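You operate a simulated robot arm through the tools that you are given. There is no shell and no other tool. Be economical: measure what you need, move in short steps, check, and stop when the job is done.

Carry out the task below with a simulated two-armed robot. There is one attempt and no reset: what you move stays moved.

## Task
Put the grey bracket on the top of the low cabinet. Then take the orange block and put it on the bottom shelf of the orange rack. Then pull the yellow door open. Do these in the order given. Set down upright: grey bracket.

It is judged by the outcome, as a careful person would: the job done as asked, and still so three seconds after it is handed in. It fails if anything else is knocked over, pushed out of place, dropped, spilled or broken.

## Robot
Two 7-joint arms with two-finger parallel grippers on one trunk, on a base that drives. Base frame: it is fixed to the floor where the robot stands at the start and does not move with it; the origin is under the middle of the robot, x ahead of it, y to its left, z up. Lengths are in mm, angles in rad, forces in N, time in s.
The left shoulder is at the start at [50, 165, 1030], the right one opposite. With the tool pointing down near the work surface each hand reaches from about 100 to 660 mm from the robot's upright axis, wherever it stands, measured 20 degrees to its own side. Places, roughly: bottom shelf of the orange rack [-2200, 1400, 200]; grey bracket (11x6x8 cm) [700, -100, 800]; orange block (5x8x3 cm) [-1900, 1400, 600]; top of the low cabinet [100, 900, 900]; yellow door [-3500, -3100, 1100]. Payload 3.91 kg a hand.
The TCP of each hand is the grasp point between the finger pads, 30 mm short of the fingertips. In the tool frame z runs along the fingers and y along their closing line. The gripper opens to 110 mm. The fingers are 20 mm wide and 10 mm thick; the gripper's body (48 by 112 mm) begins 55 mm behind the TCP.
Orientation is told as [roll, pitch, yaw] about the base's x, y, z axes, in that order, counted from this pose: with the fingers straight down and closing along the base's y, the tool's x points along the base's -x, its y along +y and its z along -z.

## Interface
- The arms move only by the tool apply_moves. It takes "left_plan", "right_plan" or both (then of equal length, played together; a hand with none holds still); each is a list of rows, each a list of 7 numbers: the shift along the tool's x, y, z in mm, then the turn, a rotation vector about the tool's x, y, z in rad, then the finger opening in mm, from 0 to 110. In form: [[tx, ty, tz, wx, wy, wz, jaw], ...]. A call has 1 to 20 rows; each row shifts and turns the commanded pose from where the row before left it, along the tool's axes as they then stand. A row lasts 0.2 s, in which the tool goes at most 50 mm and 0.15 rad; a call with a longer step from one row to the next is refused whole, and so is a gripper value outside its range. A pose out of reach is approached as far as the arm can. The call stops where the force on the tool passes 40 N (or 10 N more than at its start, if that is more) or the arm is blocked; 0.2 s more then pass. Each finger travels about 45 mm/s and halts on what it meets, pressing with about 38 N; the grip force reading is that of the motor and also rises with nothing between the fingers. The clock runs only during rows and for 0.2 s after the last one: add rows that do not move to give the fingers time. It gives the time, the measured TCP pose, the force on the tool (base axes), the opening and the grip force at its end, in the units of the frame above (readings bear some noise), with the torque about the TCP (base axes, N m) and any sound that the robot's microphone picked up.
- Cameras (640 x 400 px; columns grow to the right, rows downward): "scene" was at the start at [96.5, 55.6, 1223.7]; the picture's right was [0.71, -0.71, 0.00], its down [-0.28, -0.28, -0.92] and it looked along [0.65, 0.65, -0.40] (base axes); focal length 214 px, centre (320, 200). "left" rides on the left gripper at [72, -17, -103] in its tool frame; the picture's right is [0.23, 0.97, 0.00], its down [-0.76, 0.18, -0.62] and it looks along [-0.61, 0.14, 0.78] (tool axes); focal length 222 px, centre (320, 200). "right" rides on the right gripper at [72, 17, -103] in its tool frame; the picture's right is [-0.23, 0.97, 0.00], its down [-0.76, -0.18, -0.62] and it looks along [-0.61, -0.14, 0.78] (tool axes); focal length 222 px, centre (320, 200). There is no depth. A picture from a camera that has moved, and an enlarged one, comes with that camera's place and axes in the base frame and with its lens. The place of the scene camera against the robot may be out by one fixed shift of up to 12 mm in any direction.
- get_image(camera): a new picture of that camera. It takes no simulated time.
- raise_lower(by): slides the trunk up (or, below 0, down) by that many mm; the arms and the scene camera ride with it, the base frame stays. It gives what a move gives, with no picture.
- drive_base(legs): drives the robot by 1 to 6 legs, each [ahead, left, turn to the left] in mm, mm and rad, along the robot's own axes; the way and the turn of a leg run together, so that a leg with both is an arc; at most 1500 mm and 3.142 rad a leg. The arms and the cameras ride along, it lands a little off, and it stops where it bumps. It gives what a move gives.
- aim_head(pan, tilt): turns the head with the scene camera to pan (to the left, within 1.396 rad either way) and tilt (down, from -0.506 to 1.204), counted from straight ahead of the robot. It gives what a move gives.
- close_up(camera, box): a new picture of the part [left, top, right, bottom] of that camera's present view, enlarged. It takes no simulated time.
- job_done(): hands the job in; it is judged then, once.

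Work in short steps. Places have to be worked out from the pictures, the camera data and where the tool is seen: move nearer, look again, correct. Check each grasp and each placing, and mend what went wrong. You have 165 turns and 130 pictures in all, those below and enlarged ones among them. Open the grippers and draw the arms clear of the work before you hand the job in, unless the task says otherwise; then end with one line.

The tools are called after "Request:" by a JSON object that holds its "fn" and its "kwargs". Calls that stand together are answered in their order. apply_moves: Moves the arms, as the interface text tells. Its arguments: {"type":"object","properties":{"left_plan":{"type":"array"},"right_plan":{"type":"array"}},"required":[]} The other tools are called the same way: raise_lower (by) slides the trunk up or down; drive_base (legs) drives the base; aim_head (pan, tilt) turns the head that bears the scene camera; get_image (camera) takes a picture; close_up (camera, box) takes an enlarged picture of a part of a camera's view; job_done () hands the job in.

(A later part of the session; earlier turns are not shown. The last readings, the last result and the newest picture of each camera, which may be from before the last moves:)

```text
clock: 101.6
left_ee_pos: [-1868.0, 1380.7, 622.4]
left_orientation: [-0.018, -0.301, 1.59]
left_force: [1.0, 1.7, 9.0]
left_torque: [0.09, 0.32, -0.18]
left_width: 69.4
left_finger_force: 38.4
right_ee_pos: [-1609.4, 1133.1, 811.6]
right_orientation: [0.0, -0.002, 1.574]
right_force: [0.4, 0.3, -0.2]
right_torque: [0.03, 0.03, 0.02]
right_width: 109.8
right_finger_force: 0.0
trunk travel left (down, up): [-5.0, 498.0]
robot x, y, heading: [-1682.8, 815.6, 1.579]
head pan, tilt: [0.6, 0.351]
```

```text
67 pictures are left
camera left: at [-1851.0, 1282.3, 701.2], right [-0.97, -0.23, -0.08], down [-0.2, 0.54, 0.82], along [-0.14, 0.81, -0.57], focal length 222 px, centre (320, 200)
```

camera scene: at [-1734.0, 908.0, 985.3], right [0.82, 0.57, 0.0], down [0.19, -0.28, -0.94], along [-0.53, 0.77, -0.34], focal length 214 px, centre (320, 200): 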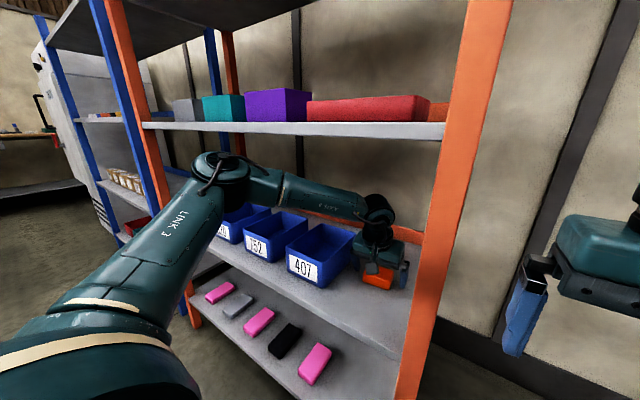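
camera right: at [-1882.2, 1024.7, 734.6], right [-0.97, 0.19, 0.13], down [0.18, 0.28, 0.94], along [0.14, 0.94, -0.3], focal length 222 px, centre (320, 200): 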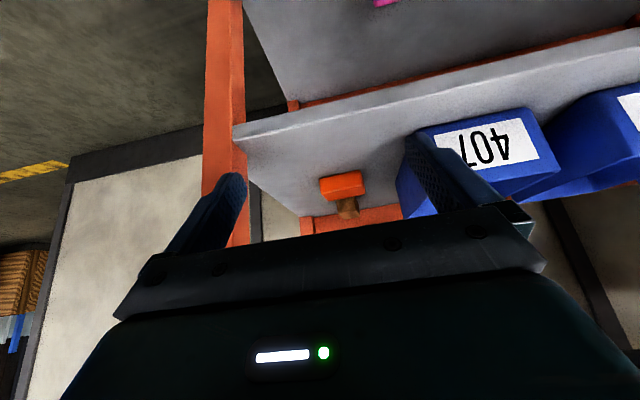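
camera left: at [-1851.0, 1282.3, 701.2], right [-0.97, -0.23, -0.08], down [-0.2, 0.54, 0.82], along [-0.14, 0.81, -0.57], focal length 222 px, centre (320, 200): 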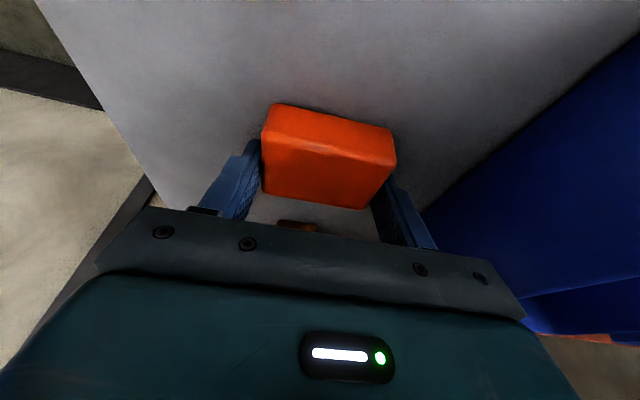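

Gripped at 69 mm. I lift 30 mm and check it follows.

Request:
{"fn": "apply_moves", "kwargs": {"left_plan": [[-1, 0, -5, 0, 0, 0, 60], [-3, 0, -10, 0, 0, 0, 60], [-4, 0, -15, 0, 0, 0, 60], [0, 0, 0, 0, 0, 0, 60]]}}

Request:
{"fn": "get_image", "kwargs": {"camera": "left"}}

Request:
{"fn": "get_image", "kwargs": {"camera": "scene"}}

```text
clock: 102.6
left_ee_pos: [-1871.5, 1380.0, 651.3]
left_orientation: [-0.015, -0.3, 1.592]
left_force: [0.8, 0.0, -1.1]
left_torque: [-0.01, 0.01, -0.01]
left_width: 69.4
left_finger_force: 37.6
right_ee_pos: [-1610.4, 1133.3, 809.7]
right_orientation: [-0.002, -0.001, 1.575]
right_force: [0.3, -0.3, -0.6]
right_torque: [0.0, 0.03, -0.01]
right_width: 109.9
right_finger_force: 0.1
trunk travel left (down, up): [-5.0, 498.0]
robot x, y, heading: [-1680.6, 814.6, 1.573]
head pan, tilt: [0.6, 0.351]
```

```text
66 pictures are left
camera left: at [-1853.6, 1281.8, 731.7], right [-0.97, -0.23, -0.08], down [-0.2, 0.54, 0.82], along [-0.15, 0.81, -0.57], focal length 222 px, centre (320, 200)
```

left: 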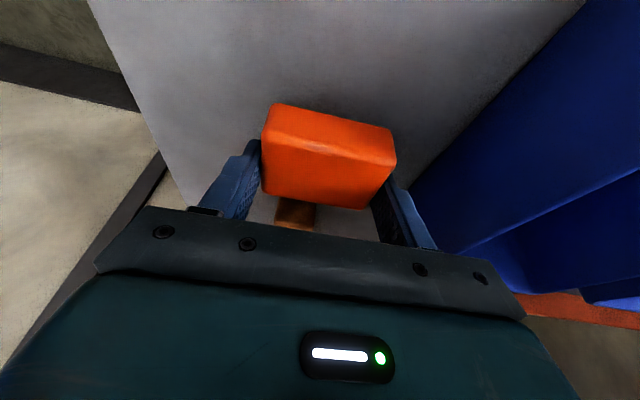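

```text
65 pictures are left
camera scene: at [-1734.6, 910.5, 984.4], right [0.82, 0.57, 0.0], down [0.19, -0.28, -0.94], along [-0.53, 0.77, -0.34], focal length 214 px, centre (320, 200)
```

scene: 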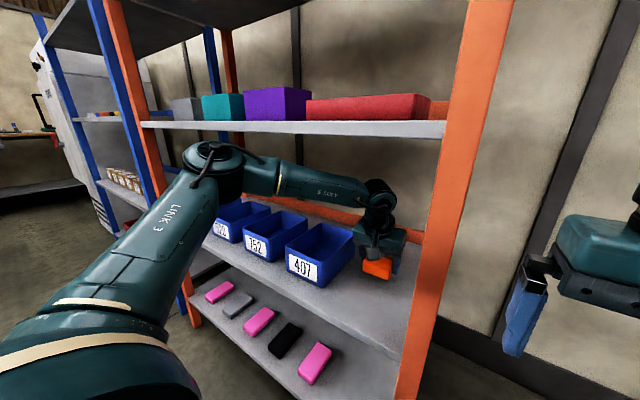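

Block is held. I back the base straight out so the hand leaves the rack.

Request:
{"fn": "drive_base", "kwargs": {"legs": [[-330, 0, 0]]}}

Request:
{"fn": "aim_head", "kwargs": {"pan": 0.25, "tilt": 0.75}}

Request:
{"fn": "apply_moves", "kwargs": {"left_plan": [[9, 0, 29, 0, 0, 0, 60], [9, 0, 29, 0, 0, 0, 60], [9, 0, 29, 0, 0, 0, 60], [9, 0, 29, 0, 0, 0, 60], [9, 0, 29, 0, 0, 0, 60], [9, 0, 29, 0, 0, 0, 60], [0, 0, 0, 0, 0, 0, 60]]}}

Request:
{"fn": "get_image", "kwargs": {"camera": "scene"}}

```text
clock: 104.8
left_ee_pos: [-1871.4, 1049.3, 652.5]
left_orientation: [-0.015, -0.3, 1.592]
left_force: [-0.2, -0.2, -1.5]
left_torque: [-0.02, -0.01, -0.01]
left_width: 69.7
left_finger_force: 38.0
right_ee_pos: [-1609.6, 802.3, 810.7]
right_orientation: [-0.001, -0.001, 1.577]
right_force: [-0.9, 0.0, -0.2]
right_torque: [0.01, 0.01, 0.0]
right_width: 109.9
right_finger_force: 0.1
trunk travel left (down, up): [-5.0, 498.0]
robot x, y, heading: [-1681.2, 484.6, 1.575]
head pan, tilt: [0.6, 0.351]
```

```text
clock: 105.7
left_ee_pos: [-1871.0, 1047.7, 653.4]
left_orientation: [-0.016, -0.299, 1.592]
left_force: [-0.1, 0.8, -1.0]
left_torque: [0.02, -0.02, 0.0]
left_width: 69.5
left_finger_force: 38.2
right_ee_pos: [-1609.6, 802.0, 810.8]
right_orientation: [-0.002, 0.001, 1.574]
right_force: [-0.6, 0.4, 0.6]
right_torque: [-0.04, -0.01, -0.02]
right_width: 110.0
right_finger_force: 0.0
trunk travel left (down, up): [-5.0, 498.0]
robot x, y, heading: [-1683.9, 481.5, 1.571]
head pan, tilt: [0.25, 0.75]
```

```text
clock: 107.3
left_ee_pos: [-1908.3, 1005.6, 506.3]
left_orientation: [-0.015, -0.299, 1.592]
left_force: [0.7, -0.2, -1.8]
left_torque: [0.0, -0.03, -0.02]
left_width: 69.5
left_finger_force: 38.3
left hand out of reach, approached as far as the arm can: row 2, 3, 4, 5, 6
right_ee_pos: [-1609.4, 801.3, 810.6]
right_orientation: [-0.002, -0.002, 1.575]
right_force: [-0.6, -0.2, 0.0]
right_torque: [0.0, 0.01, -0.01]
right_width: 110.1
right_finger_force: 0.0
trunk travel left (down, up): [-5.0, 498.0]
robot x, y, heading: [-1683.5, 483.5, 1.574]
head pan, tilt: [0.25, 0.75]
```

```text
64 pictures are left
camera scene: at [-1701.6, 582.4, 948.8], right [0.97, 0.25, 0.0], down [0.17, -0.66, -0.73], along [-0.18, 0.71, -0.68], focal length 214 px, centre (320, 200)
```

scene: 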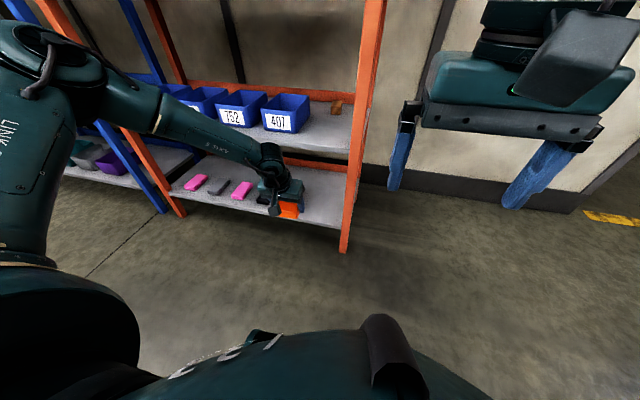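

The hand can't go lower at this spot; I bring it nearer and further to the left, in free space, and test how low it can go.

Request:
{"fn": "apply_moves", "kwargs": {"left_plan": [[20, 12, 20, 0, 0, 0, 60], [20, 12, 20, 0, 0, 0, 60], [20, 12, 20, 0, 0, 0, 60], [20, 12, 20, 0, 0, 0, 60], [20, 12, 20, 0, 0, 0, 60], [20, 12, 20, 0, 0, 0, 60], [0, 0, 0, 0, 0, 0, 60]]}}

Request:
{"fn": "get_image", "kwargs": {"camera": "scene"}}

```text
clock: 108.9
left_ee_pos: [-1992.6, 908.4, 409.7]
left_orientation: [-0.017, -0.297, 1.593]
left_force: [0.0, 0.0, -1.3]
left_torque: [0.01, -0.02, -0.01]
left_width: 69.5
left_finger_force: 38.0
left hand out of reach, approached as far as the arm can: row 1, 2, 3, 4, 5, 6
right_ee_pos: [-1609.3, 801.9, 810.3]
right_orientation: [-0.002, -0.002, 1.574]
right_force: [0.8, 0.0, -0.7]
right_torque: [-0.03, -0.02, 0.01]
right_width: 110.2
right_finger_force: 0.0
trunk travel left (down, up): [-5.0, 498.0]
robot x, y, heading: [-1685.3, 484.2, 1.574]
head pan, tilt: [0.25, 0.75]
```

```text
63 pictures are left
camera scene: at [-1701.6, 582.3, 948.8], right [0.97, 0.25, 0.0], down [0.17, -0.66, -0.73], along [-0.18, 0.71, -0.68], focal length 214 px, centre (320, 200)
```

scene: 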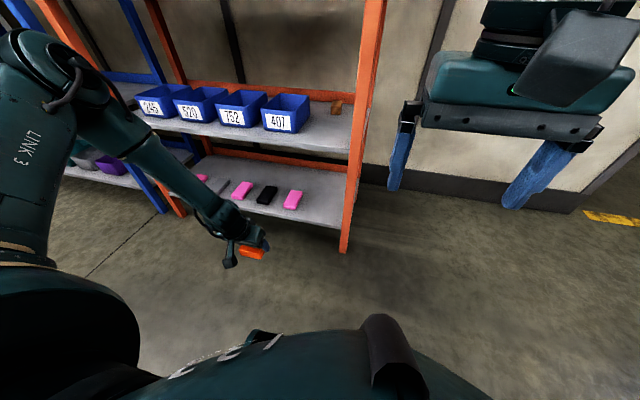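

The elbow seems stuck high. I straighten the tool to vertical here and see whether the hand can sink further.

Request:
{"fn": "apply_moves", "kwargs": {"left_plan": [[0, 0, -10, 0, 0.15, 0, 60], [0, 0, 0, 0, 0.15, 0, 60], [0, 0, 0, 0, 0, 0, 60], [0, 0, 30, 0, 0, 0, 60], [0, 0, 30, 0, 0, 0, 60], [0, 0, 0, 0, 0, 0, 60]]}}

Request:
{"fn": "get_image", "kwargs": {"camera": "scene"}}

```text
clock: 110.3
left_ee_pos: [-2005.5, 885.9, 409.6]
left_orientation: [-0.016, 0.001, 1.586]
left_force: [0.3, -0.5, -2.0]
left_torque: [0.03, 0.02, 0.0]
left_width: 69.2
left_finger_force: 37.8
left hand out of reach, approached as far as the arm can: row 4, 5
right_ee_pos: [-1608.5, 801.6, 808.9]
right_orientation: [-0.001, 0.0, 1.574]
right_force: [-0.1, 0.1, 0.5]
right_torque: [0.02, -0.01, 0.01]
right_width: 109.7
right_finger_force: 0.1
trunk travel left (down, up): [-5.0, 498.0]
robot x, y, heading: [-1683.1, 483.1, 1.572]
head pan, tilt: [0.25, 0.75]
```

```text
62 pictures are left
camera scene: at [-1701.6, 582.3, 948.8], right [0.97, 0.25, 0.0], down [0.17, -0.66, -0.73], along [-0.18, 0.71, -0.68], focal length 214 px, centre (320, 200)
```

scene: 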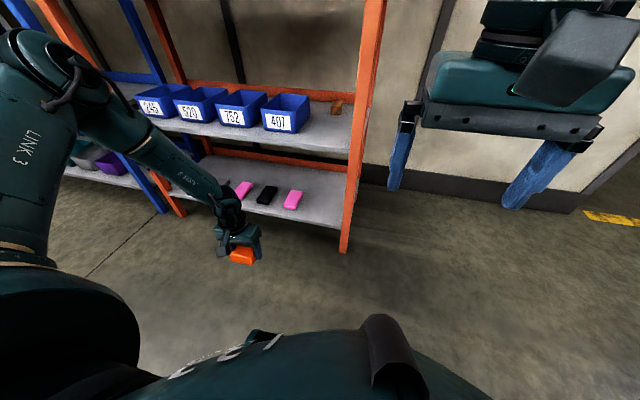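

Elbow still fixed. I test another region: hand further left and up a bit, then down, watching for the reach messages.

Request:
{"fn": "apply_moves", "kwargs": {"left_plan": [[0, 0, -20, 0, 0, 0, 60], [0, 30, -20, 0, 0, 0, 60], [0, 30, 0, 0, 0, 0, 60], [0, 30, 0, 0, 0, 0, 60], [0, 30, 0, 0, 0, 0, 60], [0, 0, 30, 0, 0, 0, 60], [0, 0, 30, 0, 0, 0, 60], [0, 0, 30, 0, 0, 0, 60], [0, 0, 30, 0, 0, 0, 60], [0, 0, 0, 0, 0, 0, 60]]}}

```text
clock: 112.5
left_ee_pos: [-2124.1, 862.6, 389.1]
left_orientation: [-0.013, 0.001, 1.588]
left_force: [0.9, 0.2, -1.7]
left_torque: [-0.03, -0.04, 0.01]
left_width: 69.4
left_finger_force: 38.3
left hand out of reach, approached as far as the arm can: row 7, 8, 9
right_ee_pos: [-1609.7, 800.8, 810.7]
right_orientation: [-0.002, -0.002, 1.575]
right_force: [0.0, -0.7, 1.0]
right_torque: [0.01, 0.0, 0.03]
right_width: 110.0
right_finger_force: 0.1
trunk travel left (down, up): [-5.0, 498.0]
robot x, y, heading: [-1683.2, 482.7, 1.575]
head pan, tilt: [0.25, 0.75]
```

The forearm now hangs straight down from a high elbow: the left upper arm won't lower. I test how low the free right hand can get in open space to its side.

Request:
{"fn": "apply_moves", "kwargs": {"right_plan": [[-15, -30, 0, 0, 0, 0, 60], [-15, -30, 10, 0, 0, 0, 60], [-15, -30, 30, 0, 0, 0, 60], [-15, -30, 30, 0, 0, 0, 60], [-15, -30, 30, 0, 0, 0, 60], [-15, -30, 30, 0, 0, 0, 60], [-15, -30, 30, 0, 0, 0, 60], [0, 0, 40, 0, 0, 0, 60], [0, 0, 40, 0, 0, 0, 60], [0, 0, 40, 0, 0, 0, 60], [0, 0, 40, 0, 0, 0, 60], [0, 0, 40, 0, 0, 0, 60], [0, 0, 40, 0, 0, 0, 60], [0, 0, 40, 0, 0, 0, 60], [0, 0, 0, 0, 0, 0, 60]]}}

Request:
{"fn": "aim_head", "kwargs": {"pan": -0.5, "tilt": 0.6}}

Request:
{"fn": "get_image", "kwargs": {"camera": "scene"}}

```text
clock: 115.7
left_ee_pos: [-2123.1, 863.5, 389.2]
left_orientation: [-0.016, 0.0, 1.586]
left_force: [-1.2, -0.8, -1.1]
left_torque: [0.04, 0.03, -0.04]
left_width: 69.1
left_finger_force: 38.4
right_ee_pos: [-1400.6, 906.9, 369.5]
right_orientation: [-0.001, 0.002, 1.574]
right_force: [0.0, -0.5, -0.7]
right_torque: [0.0, -0.01, 0.03]
right_width: 60.2
right_finger_force: 0.0
trunk travel left (down, up): [-5.0, 498.0]
robot x, y, heading: [-1681.3, 485.5, 1.576]
head pan, tilt: [0.25, 0.75]
```

```text
clock: 116.8
left_ee_pos: [-2124.0, 862.1, 389.2]
left_orientation: [-0.013, 0.0, 1.586]
left_force: [-0.4, -0.6, -1.3]
left_torque: [0.01, 0.01, 0.0]
left_width: 69.7
left_finger_force: 37.9
right_ee_pos: [-1401.0, 907.7, 369.4]
right_orientation: [-0.001, -0.002, 1.575]
right_force: [0.5, -0.2, -0.7]
right_torque: [0.0, 0.0, 0.04]
right_width: 60.0
right_finger_force: 0.1
trunk travel left (down, up): [-5.0, 498.0]
robot x, y, heading: [-1679.4, 483.6, 1.577]
head pan, tilt: [-0.499, 0.6]
```

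```text
61 pictures are left
camera scene: at [-1638.9, 579.9, 961.7], right [0.88, -0.47, 0.0], down [-0.27, -0.5, -0.82], along [0.39, 0.73, -0.57], focal length 214 px, centre (320, 200)
```

scene: 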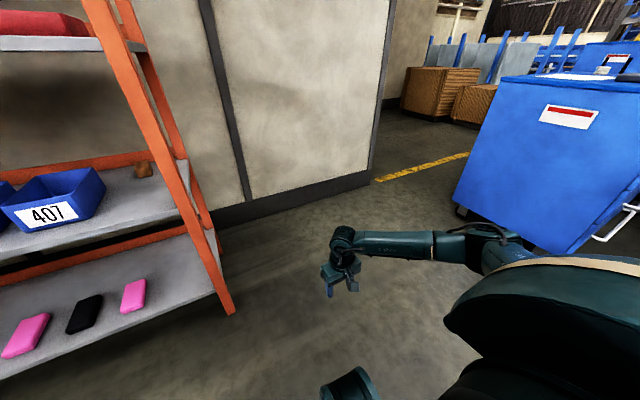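

The right arm goes to z=369 without complaint with a low elbow. I test it down to z≈240, the height needed at the bottom shelf.

Request:
{"fn": "apply_moves", "kwargs": {"right_plan": [[0, 0, 35, 0, 0, 0, 60], [0, 0, 35, 0, 0, 0, 60], [0, 0, 35, 0, 0, 0, 60], [0, 0, 30, 0, 0, 0, 60], [0, 0, 0, 0, 0, 0, 60]]}}

```text
clock: 118.0
left_ee_pos: [-2123.8, 862.3, 388.4]
left_orientation: [-0.014, -0.002, 1.587]
left_force: [-0.9, 0.1, -0.7]
left_torque: [0.0, -0.02, 0.0]
left_width: 69.4
left_finger_force: 38.0
right_ee_pos: [-1398.2, 907.7, 236.1]
right_orientation: [-0.001, -0.002, 1.575]
right_force: [0.3, 0.4, 0.2]
right_torque: [0.02, 0.03, 0.02]
right_width: 60.0
right_finger_force: 0.1
trunk travel left (down, up): [-5.0, 498.0]
robot x, y, heading: [-1680.7, 484.7, 1.573]
head pan, tilt: [-0.499, 0.6]
```

Reachable. I test the same with the 0.5 rad forward tilt that would keep the right wrist outside the rack.

Request:
{"fn": "apply_moves", "kwargs": {"right_plan": [[0, 0, -20, 0, -0.125, 0, 60], [0, 0, 0, 0, -0.125, 0, 60], [0, 0, 0, 0, -0.125, 0, 60], [0, 0, 0, 0, -0.125, 0, 60], [-25, 0, 25, 0, 0, 0, 60], [0, 0, 0, 0, 0, 0, 60]]}}

Request:
{"fn": "get_image", "kwargs": {"camera": "scene"}}

```text
clock: 119.4
left_ee_pos: [-2123.6, 862.4, 390.6]
left_orientation: [-0.013, 0.0, 1.587]
left_force: [0.2, -0.1, -0.6]
left_torque: [0.05, 0.0, 0.0]
left_width: 69.1
left_finger_force: 37.7
right_ee_pos: [-1398.7, 943.7, 246.9]
right_orientation: [-0.001, -0.502, 1.573]
right_force: [0.2, 0.6, 0.4]
right_torque: [0.01, 0.0, 0.04]
right_width: 59.9
right_finger_force: 0.1
trunk travel left (down, up): [-5.0, 498.0]
robot x, y, heading: [-1680.3, 479.8, 1.574]
head pan, tilt: [-0.499, 0.6]
```

```text
60 pictures are left
camera scene: at [-1638.8, 579.8, 961.7], right [0.88, -0.48, 0.0], down [-0.27, -0.5, -0.83], along [0.39, 0.73, -0.56], focal length 214 px, centre (320, 200)
```

scene: 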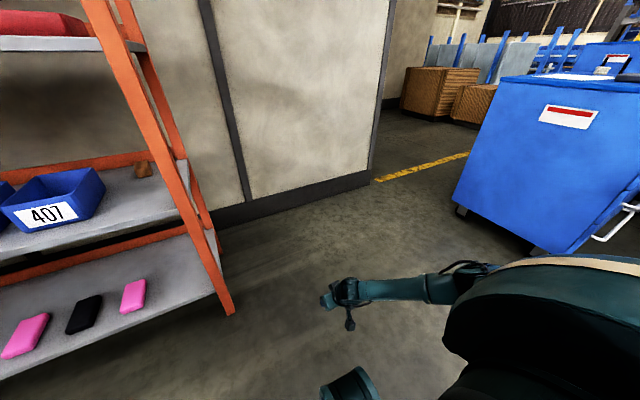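

The right arm can do the bottom shelf. So I'll set the block near the front edge of the middle shelf with the left hand and re-grasp with the right. First I bring the left hand back up to the carrying pose.

Request:
{"fn": "apply_moves", "kwargs": {"left_plan": [[0, 0, -40, 0, 0, 0, 60], [0, 0, -40, 0, 0, 0, 60], [-16, -25, -25, 0, 0, 0, 60], [-16, -25, -25, 0, 0, 0, 60], [-16, -25, -25, 0, 0, 0, 60], [-16, -25, -25, 0, 0, 0, 60], [-16, -25, -25, 0, 0, 0, 60], [-16, -25, -25, 0, 0, 0, 60], [-16, -25, -25, 0, 0, 0, 60], [-16, -25, -25, 0, 0, 0, 60], [0, -25, 0, 0, 0, 0, 60], [0, -25, 0, 0, 0, 0, 60], [0, 0, 0, 0, 0, 0, 60]]}}

Request:
{"fn": "aim_head", "kwargs": {"pan": 0.25, "tilt": 0.6}}

Request:
{"fn": "get_image", "kwargs": {"camera": "scene"}}

```text
clock: 122.2
left_ee_pos: [-1879.7, 994.5, 675.7]
left_orientation: [-0.015, 0.0, 1.588]
left_force: [1.1, -0.4, -2.0]
left_torque: [0.01, 0.01, -0.01]
left_width: 69.3
left_finger_force: 37.5
right_ee_pos: [-1398.6, 943.0, 246.0]
right_orientation: [-0.003, -0.5, 1.574]
right_force: [0.8, -0.9, 0.2]
right_torque: [0.01, 0.02, 0.01]
right_width: 60.0
right_finger_force: 0.1
trunk travel left (down, up): [-5.0, 498.0]
robot x, y, heading: [-1679.4, 483.9, 1.574]
head pan, tilt: [-0.499, 0.6]
```

```text
clock: 123.3
left_ee_pos: [-1879.8, 994.3, 677.0]
left_orientation: [-0.016, 0.0, 1.586]
left_force: [0.4, 0.9, -1.6]
left_torque: [0.01, -0.02, 0.0]
left_width: 69.5
left_finger_force: 38.1
right_ee_pos: [-1398.9, 943.0, 245.1]
right_orientation: [-0.002, -0.499, 1.575]
right_force: [0.3, 0.9, -0.2]
right_torque: [0.01, 0.07, 0.01]
right_width: 60.0
right_finger_force: 0.1
trunk travel left (down, up): [-5.0, 498.0]
robot x, y, heading: [-1685.7, 481.4, 1.578]
head pan, tilt: [0.25, 0.6]
```

```text
59 pictures are left
camera scene: at [-1702.9, 587.7, 961.7], right [0.97, 0.25, 0.0], down [0.14, -0.55, -0.83], along [-0.21, 0.8, -0.57], focal length 214 px, centre (320, 200)
```

scene: 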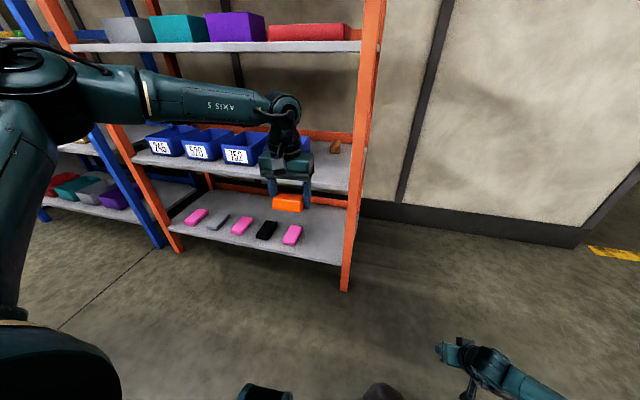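

The block is level only with the 0.3 tilt, so I re-tilt, then drive forward to bring it over the front strip of the middle shelf.

Request:
{"fn": "apply_moves", "kwargs": {"left_plan": [[0, 0, 0, 0, -0.15, 0, 60], [0, 0, 0, 0, -0.15, 0, 60], [0, 0, 0, 0, 0, 0, 60]]}}

Request:
{"fn": "drive_base", "kwargs": {"legs": [[262, 0, 0]]}}

Request:
{"fn": "get_image", "kwargs": {"camera": "left"}}

Request:
{"fn": "get_image", "kwargs": {"camera": "scene"}}

```text
clock: 124.1
left_ee_pos: [-1879.3, 995.4, 675.9]
left_orientation: [-0.015, -0.301, 1.592]
left_force: [0.9, 0.9, -0.4]
left_torque: [0.0, 0.0, 0.0]
left_width: 69.2
left_finger_force: 37.5
right_ee_pos: [-1398.9, 944.3, 246.0]
right_orientation: [-0.001, -0.502, 1.575]
right_force: [-0.4, -0.3, -0.5]
right_torque: [-0.01, -0.03, 0.01]
right_width: 59.8
right_finger_force: 0.1
trunk travel left (down, up): [-5.0, 498.0]
robot x, y, heading: [-1682.6, 484.0, 1.575]
head pan, tilt: [0.25, 0.6]
```

```text
clock: 126.0
left_ee_pos: [-1885.7, 1255.5, 674.6]
left_orientation: [-0.015, -0.3, 1.6]
left_force: [0.3, 0.0, -0.2]
left_torque: [-0.01, 0.0, 0.04]
left_width: 69.4
left_finger_force: 37.9
right_ee_pos: [-1404.6, 1207.7, 246.3]
right_orientation: [0.0, -0.503, 1.58]
right_force: [0.3, -0.6, -0.3]
right_torque: [-0.02, 0.02, -0.01]
right_width: 59.8
right_finger_force: 0.1
trunk travel left (down, up): [-5.0, 498.0]
robot x, y, heading: [-1685.0, 744.3, 1.585]
head pan, tilt: [0.25, 0.6]
```

```text
58 pictures are left
camera left: at [-1866.1, 1157.5, 754.7], right [-0.97, -0.24, -0.08], down [-0.2, 0.54, 0.82], along [-0.15, 0.81, -0.57], focal length 222 px, centre (320, 200)
```

left: 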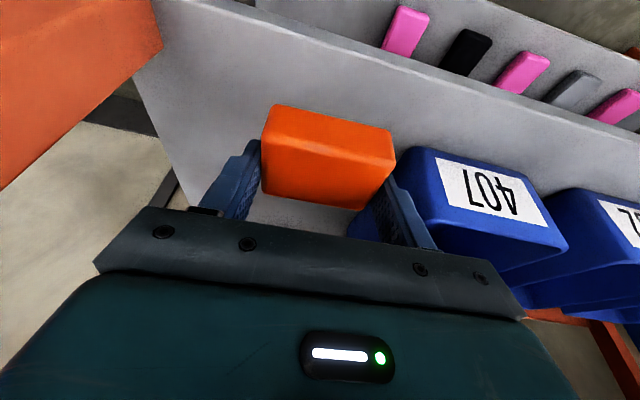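

```text
57 pictures are left
camera scene: at [-1705.5, 850.3, 961.7], right [0.97, 0.26, 0.0], down [0.15, -0.55, -0.83], along [-0.21, 0.8, -0.56], focal length 214 px, centre (320, 200)
```

scene: 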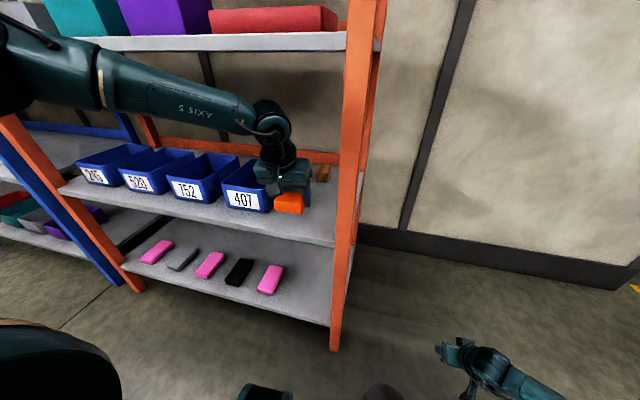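

I zoom into the left view to locate the shelf's front edge under the block.

Request:
{"fn": "close_up", "kwargs": {"camera": "left", "box": [150, 0, 470, 200]}}

```text
2.00 times, centred on (310, 100) of left
camera zoom: at [-1866.1, 1157.5, 754.7], right [-0.97, -0.24, -0.08], down [-0.2, 0.54, 0.82], along [-0.15, 0.81, -0.57], focal length 444 px, centre (340, 400)
```

zoom: 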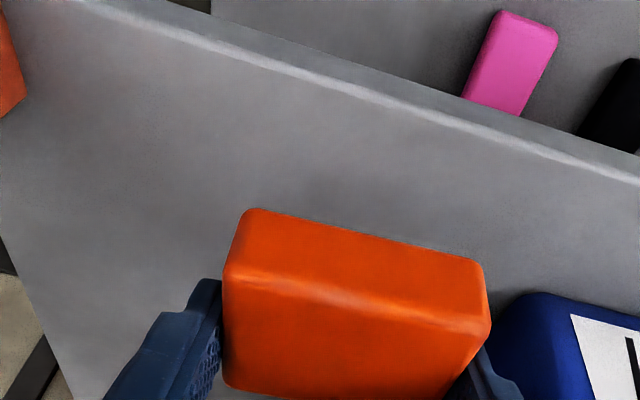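

Front edge ≈ y 1215, so the block would sit at y≈1237–1287 on the shelf. I lower it.

Request:
{"fn": "apply_moves", "kwargs": {"left_plan": [[5, 0, 16, 0, 0, 0, 60], [5, 0, 16, 0, 0, 0, 60], [3, 0, 10, 0, 0, 0, 60], [1, 0, 3, 0, 0, 0, 60], [0.5, 0, 2, 0, 0, 0, 60], [0.5, 0, 2, 0, 0, 0, 60], [0, 0, 0, 0, 0, 0, 60]]}}

```text
clock: 127.6
left_ee_pos: [-1882.5, 1254.5, 624.2]
left_orientation: [-0.014, -0.3, 1.599]
left_force: [-0.1, -0.4, -1.7]
left_torque: [-0.01, -0.01, -0.06]
left_width: 69.6
left_finger_force: 37.8
right_ee_pos: [-1405.1, 1208.2, 247.0]
right_orientation: [0.0, -0.501, 1.579]
right_force: [0.3, -0.7, -0.5]
right_torque: [-0.02, 0.0, 0.02]
right_width: 59.9
right_finger_force: 0.1
trunk travel left (down, up): [-5.0, 498.0]
robot x, y, heading: [-1683.6, 745.5, 1.581]
head pan, tilt: [0.25, 0.6]
```

Not touching yet; a few more millimetres.

Request:
{"fn": "apply_moves", "kwargs": {"left_plan": [[0.5, 0, 1.5, 0, 0, 0, 60], [0.5, 0, 1.5, 0, 0, 0, 60], [0, 0, 0, 0, 0, 0, 60]]}}

```text
clock: 128.4
left_ee_pos: [-1883.7, 1256.3, 621.9]
left_orientation: [-0.017, -0.303, 1.597]
left_force: [-0.3, -3.2, 9.7]
left_torque: [-0.31, 0.38, 0.08]
left_width: 69.5
left_finger_force: 37.9
right_ee_pos: [-1404.7, 1207.8, 247.6]
right_orientation: [0.0, -0.5, 1.582]
right_force: [-0.4, 0.2, 0.8]
right_torque: [-0.03, 0.03, -0.02]
right_width: 60.3
right_finger_force: 0.0
trunk travel left (down, up): [-5.0, 498.0]
robot x, y, heading: [-1683.3, 743.5, 1.581]
head pan, tilt: [0.25, 0.6]
```

Contact (+9.7 N). Release and lift straight off, then look.

Request:
{"fn": "apply_moves", "kwargs": {"left_plan": [[0, 0, 0, 0, 0, 0, 75], [0, 0, 0, 0, 0, 0, 88], [0, 0, 0, 0, 0, 0, 88], [0, 0, 0, 0, 0, 0, 88], [-3, 0, -10, 0, 0, 0, 88], [-9, 0, -30, 0, 0, 0, 88], [-9, 0, -30, 0, 0, 0, 88], [0, 0, 0, 0, 0, 0, 88]]}}

Request:
{"fn": "get_image", "kwargs": {"camera": "left"}}

```text
clock: 130.2
left_ee_pos: [-1884.4, 1254.8, 694.4]
left_orientation: [-0.016, -0.3, 1.597]
left_force: [0.1, -0.7, -0.3]
left_torque: [0.01, 0.0, 0.0]
left_width: 88.1
left_finger_force: 0.1
right_ee_pos: [-1403.6, 1207.9, 247.2]
right_orientation: [-0.001, -0.5, 1.581]
right_force: [-0.1, 0.0, -0.3]
right_torque: [0.0, -0.01, -0.03]
right_width: 60.1
right_finger_force: 0.0
trunk travel left (down, up): [-5.0, 498.0]
robot x, y, heading: [-1683.7, 743.0, 1.583]
head pan, tilt: [0.25, 0.6]
```

```text
55 pictures are left
camera left: at [-1865.9, 1156.6, 773.3], right [-0.97, -0.24, -0.08], down [-0.2, 0.54, 0.82], along [-0.15, 0.81, -0.57], focal length 222 px, centre (320, 200)
```

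left: 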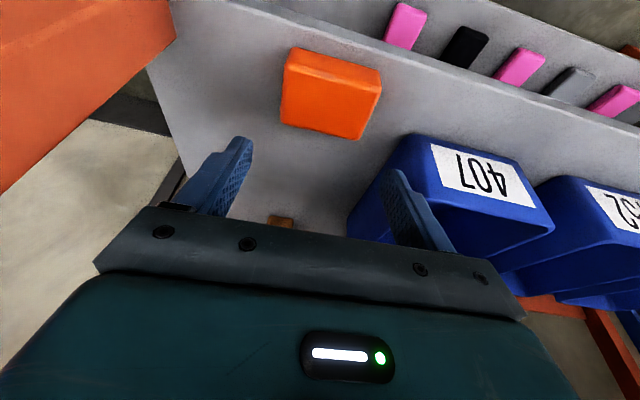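

The block rests well on the front of the middle shelf at about (-1883,1262). I back out, then draw the left hand in and raise the right hand to pick height.

Request:
{"fn": "drive_base", "kwargs": {"legs": [[-300, 0, -0.01]]}}

Request:
{"fn": "apply_moves", "kwargs": {"left_plan": [[17.4, 5.5, -5.4, 0, 0, 0, 88], [17.4, 5.5, -5.4, 0, 0, 0, 88], [17.4, 5.5, -5.4, 0, 0, 0, 88], [17.4, 5.5, -5.4, 0, 0, 0, 88], [17.4, 5.5, -5.4, 0, 0, 0, 88], [17.4, 5.5, -5.4, 0, 0, 0, 88], [17.4, 5.5, -5.4, 0, 0, 0, 88], [17.4, 5.5, -5.4, 0, 0, 0, 88], [17.4, 5.5, -5.4, 0, 0, 0, 88], [17.4, 5.5, -5.4, 0, 0, 0, 88], [17.4, 5.5, -5.4, 0, 0, 0, 88], [0, 0, 0, 0, 0, 0, 88]], "right_plan": [[-13, 0, -39, 0, 0, 0, 110], [-13, 0, -39, 0, 0, 0, 110], [-13, 0, -39, 0, 0, 0, 110], [-13, 0, -39, 0, 0, 0, 110], [-13, 0, -39, 0, 0, 0, 110], [-13, 0, -39, 0, 0, 0, 110], [-13, 0, -39, 0, 0, 0, 110], [-13, 0, -39, 0, 0, 0, 110], [-13, 0, -39, 0, 0, 0, 110], [-13, 0, -39, 0, 0, 0, 110], [-13, 0, -39, 0, 0, 0, 110], [0, 0, 0, 0, 0, 0, 110]]}}

Request:
{"fn": "drive_base", "kwargs": {"legs": [[0, 460, 0]]}}

Request:
{"fn": "aim_head", "kwargs": {"pan": -0.3, "tilt": 0.6}}

Request:
{"fn": "get_image", "kwargs": {"camera": "scene"}}

```text
clock: 132.2
left_ee_pos: [-1877.6, 960.1, 694.1]
left_orientation: [-0.017, -0.3, 1.588]
left_force: [0.0, 0.0, 0.4]
left_torque: [0.03, 0.03, -0.01]
left_width: 87.9
left_finger_force: 0.0
right_ee_pos: [-1397.3, 908.3, 246.1]
right_orientation: [-0.001, -0.5, 1.573]
right_force: [-0.4, 0.4, 0.5]
right_torque: [0.01, -0.04, 0.03]
right_width: 60.0
right_finger_force: 0.1
trunk travel left (down, up): [-5.0, 498.0]
robot x, y, heading: [-1679.2, 449.1, 1.57]
head pan, tilt: [0.25, 0.6]
```

```text
clock: 134.8
left_ee_pos: [-1936.9, 762.6, 693.5]
left_orientation: [-0.015, -0.298, 1.589]
left_force: [0.4, 0.4, 0.9]
left_torque: [-0.04, -0.04, -0.01]
left_width: 87.9
left_finger_force: 0.0
left hand out of reach, approached as far as the arm can: row 11
right_ee_pos: [-1395.9, 829.8, 690.1]
right_orientation: [0.0, -0.501, 1.572]
right_force: [0.3, 0.0, 0.1]
right_torque: [0.01, 0.04, 0.0]
right_width: 110.2
right_finger_force: 0.0
trunk travel left (down, up): [-5.0, 498.0]
robot x, y, heading: [-1684.1, 451.1, 1.569]
head pan, tilt: [0.25, 0.6]
```

```text
clock: 139.4
left_ee_pos: [-2403.7, 761.6, 694.6]
left_orientation: [-0.016, -0.298, 1.588]
left_force: [0.4, 0.6, 0.4]
left_torque: [-0.02, 0.04, 0.01]
left_width: 88.1
left_finger_force: 0.2
right_ee_pos: [-1862.1, 829.3, 691.4]
right_orientation: [-0.004, -0.501, 1.571]
right_force: [0.7, 0.1, -0.7]
right_torque: [0.05, -0.01, 0.03]
right_width: 110.1
right_finger_force: 0.1
trunk travel left (down, up): [-5.0, 498.0]
robot x, y, heading: [-2148.9, 448.4, 1.573]
head pan, tilt: [0.25, 0.6]
```

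```text
clock: 140.4
left_ee_pos: [-2404.0, 760.1, 693.7]
left_orientation: [-0.014, -0.298, 1.588]
left_force: [0.4, -0.5, 0.2]
left_torque: [0.01, 0.01, 0.0]
left_width: 87.8
left_finger_force: 0.0
right_ee_pos: [-1862.2, 829.7, 690.5]
right_orientation: [-0.002, -0.499, 1.57]
right_force: [-0.3, 0.5, 0.3]
right_torque: [-0.01, 0.0, 0.03]
right_width: 109.9
right_finger_force: 0.0
trunk travel left (down, up): [-5.0, 498.0]
robot x, y, heading: [-2151.3, 449.9, 1.57]
head pan, tilt: [-0.3, 0.6]
```

```text
54 pictures are left
camera scene: at [-2121.1, 552.8, 961.7], right [0.96, -0.29, 0.0], down [-0.17, -0.54, -0.83], along [0.24, 0.79, -0.56], focal length 214 px, centre (320, 200)
```

scene: 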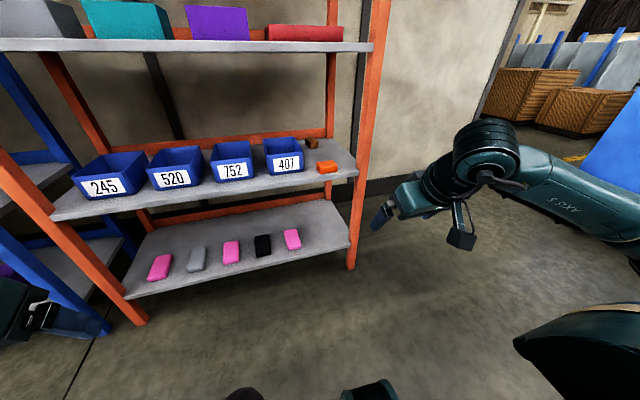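

Now drive forward 300 so the right hand is in front of the block, then check with the right camera.

Request:
{"fn": "drive_base", "kwargs": {"legs": [[300, 0, 0]]}}

Request:
{"fn": "get_image", "kwargs": {"camera": "right"}}

Request:
{"fn": "get_image", "kwargs": {"camera": "scene"}}

```text
clock: 142.4
left_ee_pos: [-2404.0, 1060.1, 693.6]
left_orientation: [-0.016, -0.297, 1.589]
left_force: [0.2, -0.7, -0.4]
left_torque: [0.02, 0.03, 0.02]
left_width: 88.2
left_finger_force: 0.0
right_ee_pos: [-1862.7, 1127.4, 690.6]
right_orientation: [-0.002, -0.501, 1.57]
right_force: [0.9, 0.5, 0.8]
right_torque: [0.01, 0.02, 0.0]
right_width: 110.1
right_finger_force: 0.0
trunk travel left (down, up): [-5.0, 498.0]
robot x, y, heading: [-2146.9, 744.6, 1.574]
head pan, tilt: [-0.3, 0.6]
```

```text
53 pictures are left
camera right: at [-1880.3, 1015.1, 746.2], right [-0.97, 0.2, 0.11], down [0.18, 0.37, 0.91], along [0.14, 0.91, -0.39], focal length 222 px, centre (320, 200)
```

right: 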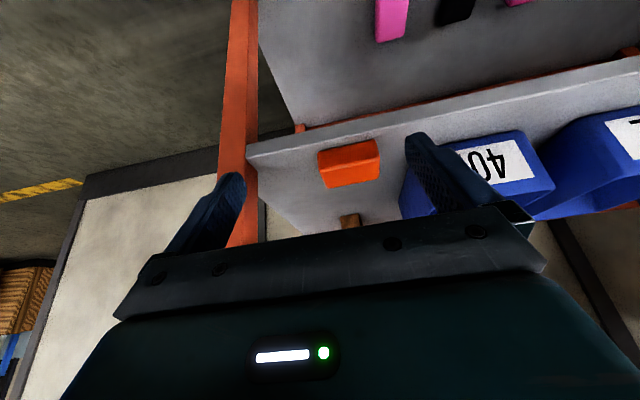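

```text
52 pictures are left
camera scene: at [-2120.8, 850.6, 961.7], right [0.95, -0.3, 0.0], down [-0.17, -0.54, -0.83], along [0.24, 0.79, -0.56], focal length 214 px, centre (320, 200)
```

scene: 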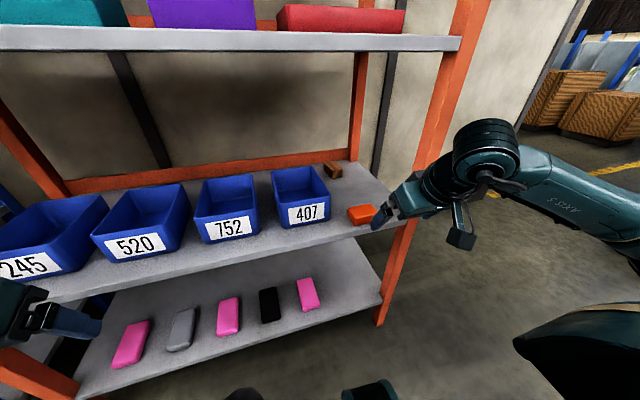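

Block from here at x≈-1885, y≈1240–1260. I go forward above, then down along the tool direction, stopping ~10 mm short of the final height.

Request:
{"fn": "apply_moves", "kwargs": {"right_plan": [[-26, 7, 14.2, 0, 0, 0, 110], [-26, 7, 14.2, 0, 0, 0, 110], [-26, 7, 14.2, 0, 0, 0, 110], [0, 0, 20, 0, 0, 0, 110], [0, 0, 20, 0, 0, 0, 110], [0, 0, 15, 0, 0, 0, 110], [0, 0, 0, 0, 0, 0, 110]]}}

Request:
{"fn": "get_image", "kwargs": {"camera": "right"}}

Request:
{"fn": "get_image", "kwargs": {"camera": "scene"}}

```text
clock: 144.0
left_ee_pos: [-2402.5, 1059.6, 693.8]
left_orientation: [-0.016, -0.298, 1.59]
left_force: [0.1, 0.2, -1.0]
left_torque: [0.01, 0.02, 0.01]
left_width: 88.1
left_finger_force: 0.0
right_ee_pos: [-1882.2, 1243.2, 643.0]
right_orientation: [-0.001, -0.501, 1.571]
right_force: [0.4, 0.1, -1.2]
right_torque: [0.01, 0.0, 0.03]
right_width: 110.1
right_finger_force: 0.1
trunk travel left (down, up): [-5.0, 498.0]
robot x, y, heading: [-2146.2, 746.9, 1.574]
head pan, tilt: [-0.3, 0.6]
```

```text
51 pictures are left
camera right: at [-1900.7, 1130.6, 697.6], right [-0.97, 0.2, 0.11], down [0.18, 0.37, 0.91], along [0.14, 0.91, -0.39], focal length 222 px, centre (320, 200)
```

right: 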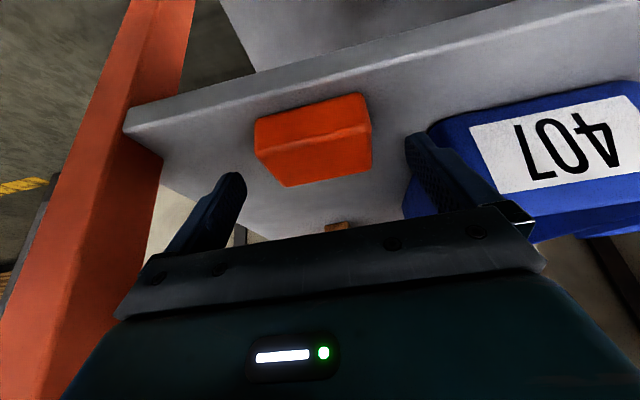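

```text
50 pictures are left
camera scene: at [-2120.8, 850.6, 961.7], right [0.95, -0.3, 0.0], down [-0.17, -0.54, -0.83], along [0.24, 0.79, -0.56], focal length 214 px, centre (320, 200)
```

scene: 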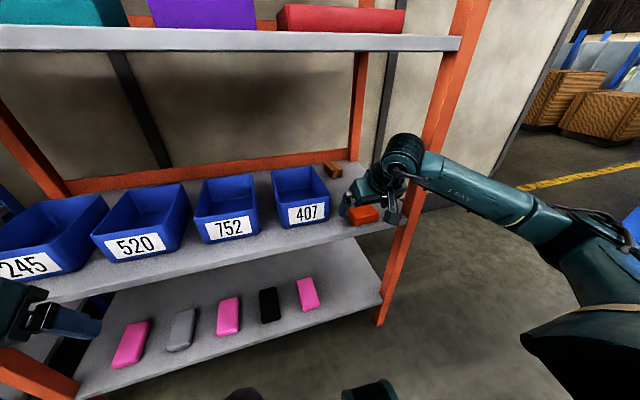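

Block centre reads (-1888,1250). I lower to z≈625 there and close.

Request:
{"fn": "apply_moves", "kwargs": {"right_plan": [[4, 2, 6, 0, 0, 0, 110], [3, 2, 5, 0, 0, 0, 110], [2, 0, 4, 0, 0, 0, 110], [0, 0, 0, 0, 0, 0, 110]]}}

Request:
{"fn": "get_image", "kwargs": {"camera": "right"}}

```text
clock: 145.0
left_ee_pos: [-2403.0, 1059.6, 693.6]
left_orientation: [-0.015, -0.299, 1.588]
left_force: [-0.6, 0.4, -0.1]
left_torque: [-0.01, -0.02, 0.02]
left_width: 88.1
left_finger_force: 0.1
right_ee_pos: [-1888.2, 1241.2, 625.5]
right_orientation: [-0.002, -0.502, 1.571]
right_force: [-0.8, -0.3, -0.6]
right_torque: [-0.03, 0.01, -0.03]
right_width: 110.0
right_finger_force: 0.1
trunk travel left (down, up): [-5.0, 498.0]
robot x, y, heading: [-2149.3, 748.7, 1.569]
head pan, tilt: [-0.3, 0.6]
```

```text
49 pictures are left
camera right: at [-1904.9, 1129.3, 680.5], right [-0.97, 0.2, 0.11], down [0.18, 0.37, 0.91], along [0.14, 0.91, -0.39], focal length 222 px, centre (320, 200)
```

right: 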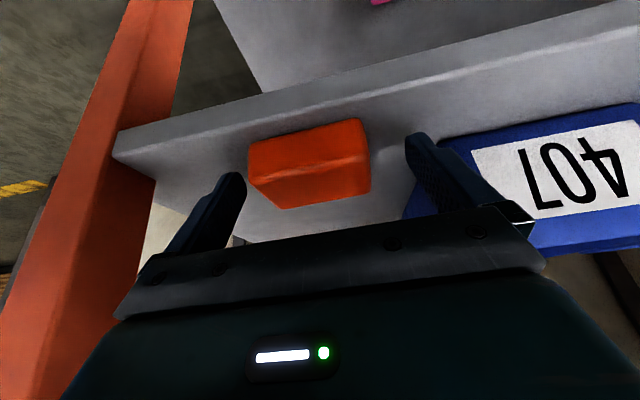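

Fingers straddle the block's middle. Close.

Request:
{"fn": "apply_moves", "kwargs": {"right_plan": [[0, 0, 0, 0, 0, 0, 90], [0, 0, 0, 0, 0, 0, 70], [0, 0, 0, 0, 0, 0, 55], [0, 0, 0, 0, 0, 0, 55], [0, 0, 0, 0, 0, 0, 55], [0, 0, 0, 0, 0, 0, 55]]}}

Request:
{"fn": "apply_moves", "kwargs": {"right_plan": [[-3, 0, -6, 0, 0, 0, 55], [-8, 0, -14, 0, 0, 0, 55], [-14, 0, -25, 0, 0, 0, 55], [0, 0, 0, 0, 0, 0, 55]]}}

Request:
{"fn": "get_image", "kwargs": {"camera": "right"}}

```text
clock: 146.4
left_ee_pos: [-2402.9, 1061.2, 693.3]
left_orientation: [-0.016, -0.298, 1.589]
left_force: [-0.4, 0.6, 0.4]
left_torque: [-0.01, 0.0, -0.02]
left_width: 88.0
left_finger_force: 0.1
right_ee_pos: [-1886.0, 1241.4, 624.2]
right_orientation: [-0.001, -0.501, 1.57]
right_force: [0.4, -0.3, -0.5]
right_torque: [0.0, -0.03, -0.02]
right_width: 69.3
right_finger_force: 37.1
trunk travel left (down, up): [-5.0, 498.0]
robot x, y, heading: [-2146.5, 747.6, 1.57]
head pan, tilt: [-0.3, 0.6]
```

```text
clock: 147.4
left_ee_pos: [-2401.9, 1060.4, 693.3]
left_orientation: [-0.018, -0.299, 1.588]
left_force: [-1.2, 0.1, 0.7]
left_torque: [0.0, -0.03, -0.01]
left_width: 88.0
left_finger_force: 0.0
right_ee_pos: [-1887.2, 1241.5, 676.3]
right_orientation: [-0.002, -0.501, 1.571]
right_force: [0.6, 0.6, -1.2]
right_torque: [0.01, -0.03, 0.02]
right_width: 69.2
right_finger_force: 38.2
trunk travel left (down, up): [-5.0, 498.0]
robot x, y, heading: [-2150.0, 747.3, 1.569]
head pan, tilt: [-0.3, 0.6]
```

```text
48 pictures are left
camera right: at [-1904.8, 1130.2, 732.0], right [-0.97, 0.2, 0.11], down [0.18, 0.37, 0.91], along [0.14, 0.91, -0.4], focal length 222 px, centre (320, 200)
```

right: 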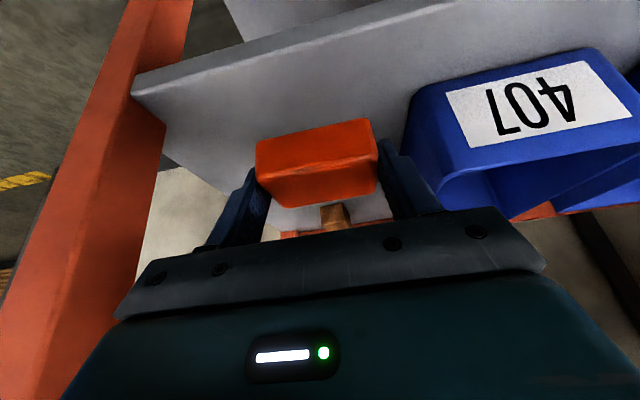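

Held by the right hand. I back out and lower the hand to z≈300 in front of the rack.

Request:
{"fn": "drive_base", "kwargs": {"legs": [[-250, 0, 0]]}}

Request:
{"fn": "apply_moves", "kwargs": {"right_plan": [[20, 0, 32, 0, 0, 0, 55], [20, 0, 32, 0, 0, 0, 55], [20, 0, 32, 0, 0, 0, 55], [20, 0, 32, 0, 0, 0, 55], [20, 0, 32, 0, 0, 0, 55], [20, 0, 32, 0, 0, 0, 55], [20, 0, 32, 0, 0, 0, 55], [20, 0, 32, 0, 0, 0, 55], [20, 0, 32, 0, 0, 0, 55], [20, 0, 32, 0, 0, 0, 55], [0, 0, 0, 0, 0, 0, 55]]}}

Request:
{"fn": "get_image", "kwargs": {"camera": "right"}}

Request:
{"fn": "get_image", "kwargs": {"camera": "scene"}}

```text
clock: 149.2
left_ee_pos: [-2403.2, 813.4, 692.4]
left_orientation: [-0.016, -0.297, 1.582]
left_force: [-0.8, 0.4, 0.4]
left_torque: [-0.01, 0.01, 0.02]
left_width: 87.9
left_finger_force: 0.0
right_ee_pos: [-1884.6, 994.0, 675.4]
right_orientation: [0.0, -0.5, 1.566]
right_force: [-0.3, 0.5, -1.3]
right_torque: [-0.03, -0.01, -0.01]
right_width: 69.5
right_finger_force: 37.7
trunk travel left (down, up): [-5.0, 498.0]
robot x, y, heading: [-2144.6, 500.8, 1.564]
head pan, tilt: [-0.3, 0.6]
```

```text
clock: 151.7
left_ee_pos: [-2403.4, 813.5, 693.1]
left_orientation: [-0.016, -0.298, 1.581]
left_force: [-0.5, -0.5, 0.5]
left_torque: [0.01, 0.0, 0.0]
left_width: 88.2
left_finger_force: 0.0
right_ee_pos: [-1885.5, 970.5, 299.0]
right_orientation: [-0.002, -0.501, 1.566]
right_force: [-0.5, -0.2, -0.4]
right_torque: [0.0, 0.01, 0.02]
right_width: 69.4
right_finger_force: 38.0
trunk travel left (down, up): [-5.0, 498.0]
robot x, y, heading: [-2151.7, 498.9, 1.568]
head pan, tilt: [-0.3, 0.6]
```

```text
47 pictures are left
camera right: at [-1903.4, 858.6, 355.2], right [-0.97, 0.2, 0.11], down [0.18, 0.37, 0.91], along [0.15, 0.91, -0.39], focal length 222 px, centre (320, 200)
```

right: 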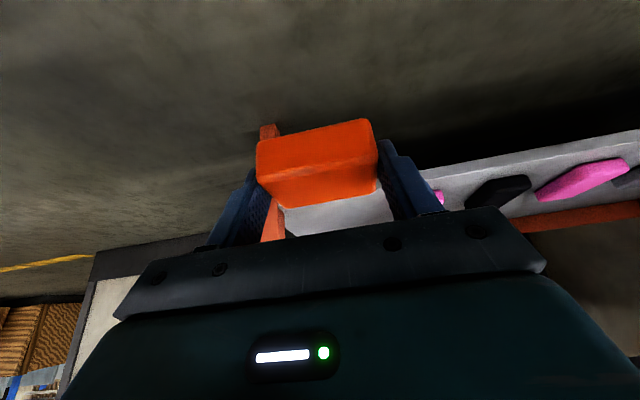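

```text
46 pictures are left
camera scene: at [-2121.0, 602.7, 961.7], right [0.95, -0.3, 0.0], down [-0.17, -0.54, -0.82], along [0.25, 0.79, -0.57], focal length 214 px, centre (320, 200)
```

scene: 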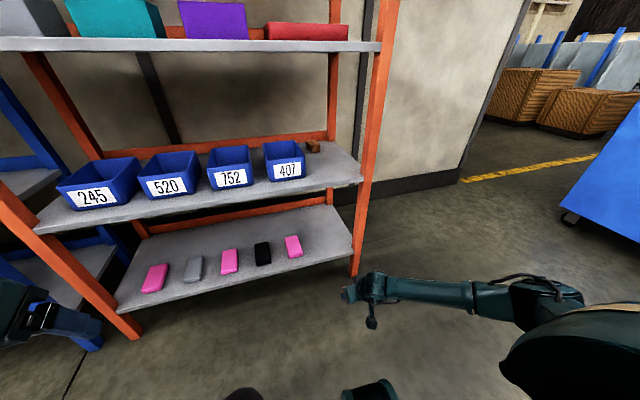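

The bottom shelf's front right is free (last pink block ends about x -2000). I drive forward 240 so the block enters above the bottom shelf.

Request:
{"fn": "drive_base", "kwargs": {"legs": [[240, 0, 0.003]]}}

Request:
{"fn": "get_image", "kwargs": {"camera": "right"}}

Request:
{"fn": "get_image", "kwargs": {"camera": "scene"}}

```text
clock: 153.4
left_ee_pos: [-2401.7, 1055.8, 693.1]
left_orientation: [-0.016, -0.299, 1.583]
left_force: [0.0, 0.1, 0.0]
left_torque: [0.01, 0.0, 0.0]
left_width: 87.8
left_finger_force: 0.1
right_ee_pos: [-1884.1, 1215.5, 300.1]
right_orientation: [-0.001, -0.501, 1.567]
right_force: [-0.7, -0.1, -0.8]
right_torque: [0.01, -0.01, -0.01]
right_width: 69.0
right_finger_force: 37.8
trunk travel left (down, up): [-5.0, 498.0]
robot x, y, heading: [-2147.3, 742.9, 1.563]
head pan, tilt: [-0.3, 0.6]
```

```text
45 pictures are left
camera right: at [-1902.6, 1102.6, 355.7], right [-0.97, 0.2, 0.11], down [0.18, 0.37, 0.91], along [0.15, 0.91, -0.39], focal length 222 px, centre (320, 200)
```

right: 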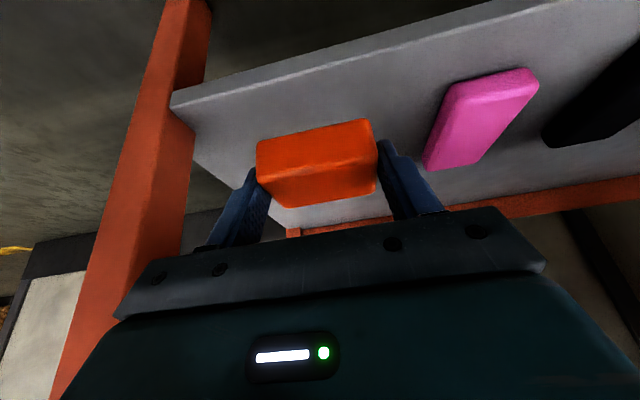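

```text
44 pictures are left
camera scene: at [-2119.9, 846.2, 961.7], right [0.95, -0.3, 0.0], down [-0.17, -0.54, -0.83], along [0.25, 0.79, -0.56], focal length 214 px, centre (320, 200)
```

scene: 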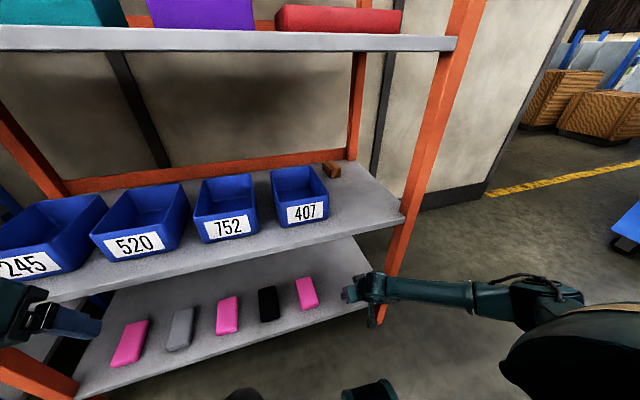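

Shelf top ≈ z 199 by the front edge. I advance 42 mm and lower to z≈255, then approach gently.

Request:
{"fn": "apply_moves", "kwargs": {"right_plan": [[-18, 0, 10, 0, 0, 0, 55], [-18, 0, 10, 0, 0, 0, 55], [7, 0, 13, 0, 0, 0, 55], [7, 0, 13, 0, 0, 0, 55], [7, 0, 13, 0, 0, 0, 55], [0, 0, 0, 0, 0, 0, 55]]}}

Request:
{"fn": "get_image", "kwargs": {"camera": "right"}}

```text
clock: 154.8
left_ee_pos: [-2402.0, 1056.2, 693.1]
left_orientation: [-0.015, -0.298, 1.584]
left_force: [0.4, 0.5, -0.2]
left_torque: [-0.01, 0.01, -0.02]
left_width: 88.1
left_finger_force: 0.1
right_ee_pos: [-1883.0, 1255.0, 255.1]
right_orientation: [0.0, -0.501, 1.567]
right_force: [0.3, 0.2, -0.8]
right_torque: [-0.01, -0.02, -0.01]
right_width: 69.5
right_finger_force: 37.5
trunk travel left (down, up): [-5.0, 498.0]
robot x, y, heading: [-2147.1, 743.0, 1.566]
head pan, tilt: [-0.3, 0.6]
```

```text
43 pictures are left
camera right: at [-1902.1, 1142.8, 310.7], right [-0.97, 0.2, 0.11], down [0.18, 0.37, 0.91], along [0.15, 0.91, -0.39], focal length 222 px, centre (320, 200)
```

right: 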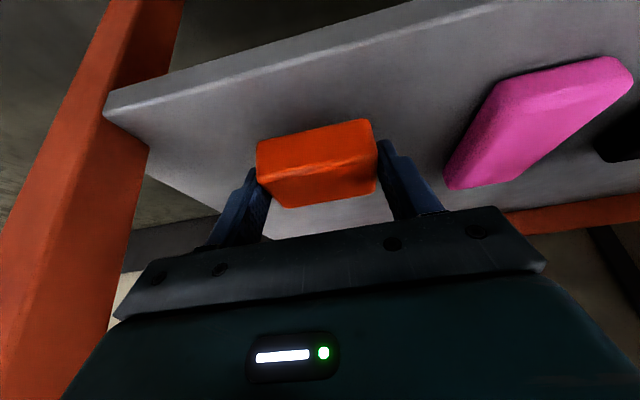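

Good place. I lower in small steps.

Request:
{"fn": "apply_moves", "kwargs": {"right_plan": [[3, 0, 5, 0, 0, 0, 55], [2.5, 0, 4, 0, 0, 0, 55], [1.5, 0, 3, 0, 0, 0, 55], [1, 0, 2, 0, 0, 0, 55], [0, 0, 0, 0, 0, 0, 55]]}}

```text
clock: 156.1
left_ee_pos: [-2402.2, 1056.4, 693.8]
left_orientation: [-0.016, -0.298, 1.583]
left_force: [-0.4, -0.4, -0.1]
left_torque: [0.01, -0.02, 0.0]
left_width: 87.9
left_finger_force: 0.1
right_ee_pos: [-1883.8, 1256.1, 238.2]
right_orientation: [0.001, -0.501, 1.568]
right_force: [0.5, 0.2, -1.9]
right_torque: [0.0, 0.02, -0.01]
right_width: 69.5
right_finger_force: 37.7
trunk travel left (down, up): [-5.0, 498.0]
robot x, y, heading: [-2147.9, 741.5, 1.569]
head pan, tilt: [-0.3, 0.6]
```

Request:
{"fn": "apply_moves", "kwargs": {"right_plan": [[1, 0, 1.5, 0, 0, 0, 55], [1, 0, 1.5, 0, 0, 0, 55], [0.7, 0, 1.3, 0, 0, 0, 55], [0, 0, 0, 0, 0, 0, 55]]}}

```text
clock: 157.1
left_ee_pos: [-2402.6, 1056.8, 694.4]
left_orientation: [-0.014, -0.299, 1.583]
left_force: [-0.3, 1.1, -0.3]
left_torque: [0.01, -0.01, -0.04]
left_width: 88.0
left_finger_force: 0.1
right_ee_pos: [-1883.7, 1256.4, 234.9]
right_orientation: [-0.002, -0.5, 1.566]
right_force: [1.3, -1.4, 3.4]
right_torque: [-0.14, 0.0, -0.02]
right_width: 69.2
right_finger_force: 37.8
trunk travel left (down, up): [-5.0, 498.0]
robot x, y, heading: [-2146.4, 741.7, 1.564]
head pan, tilt: [-0.3, 0.6]
```

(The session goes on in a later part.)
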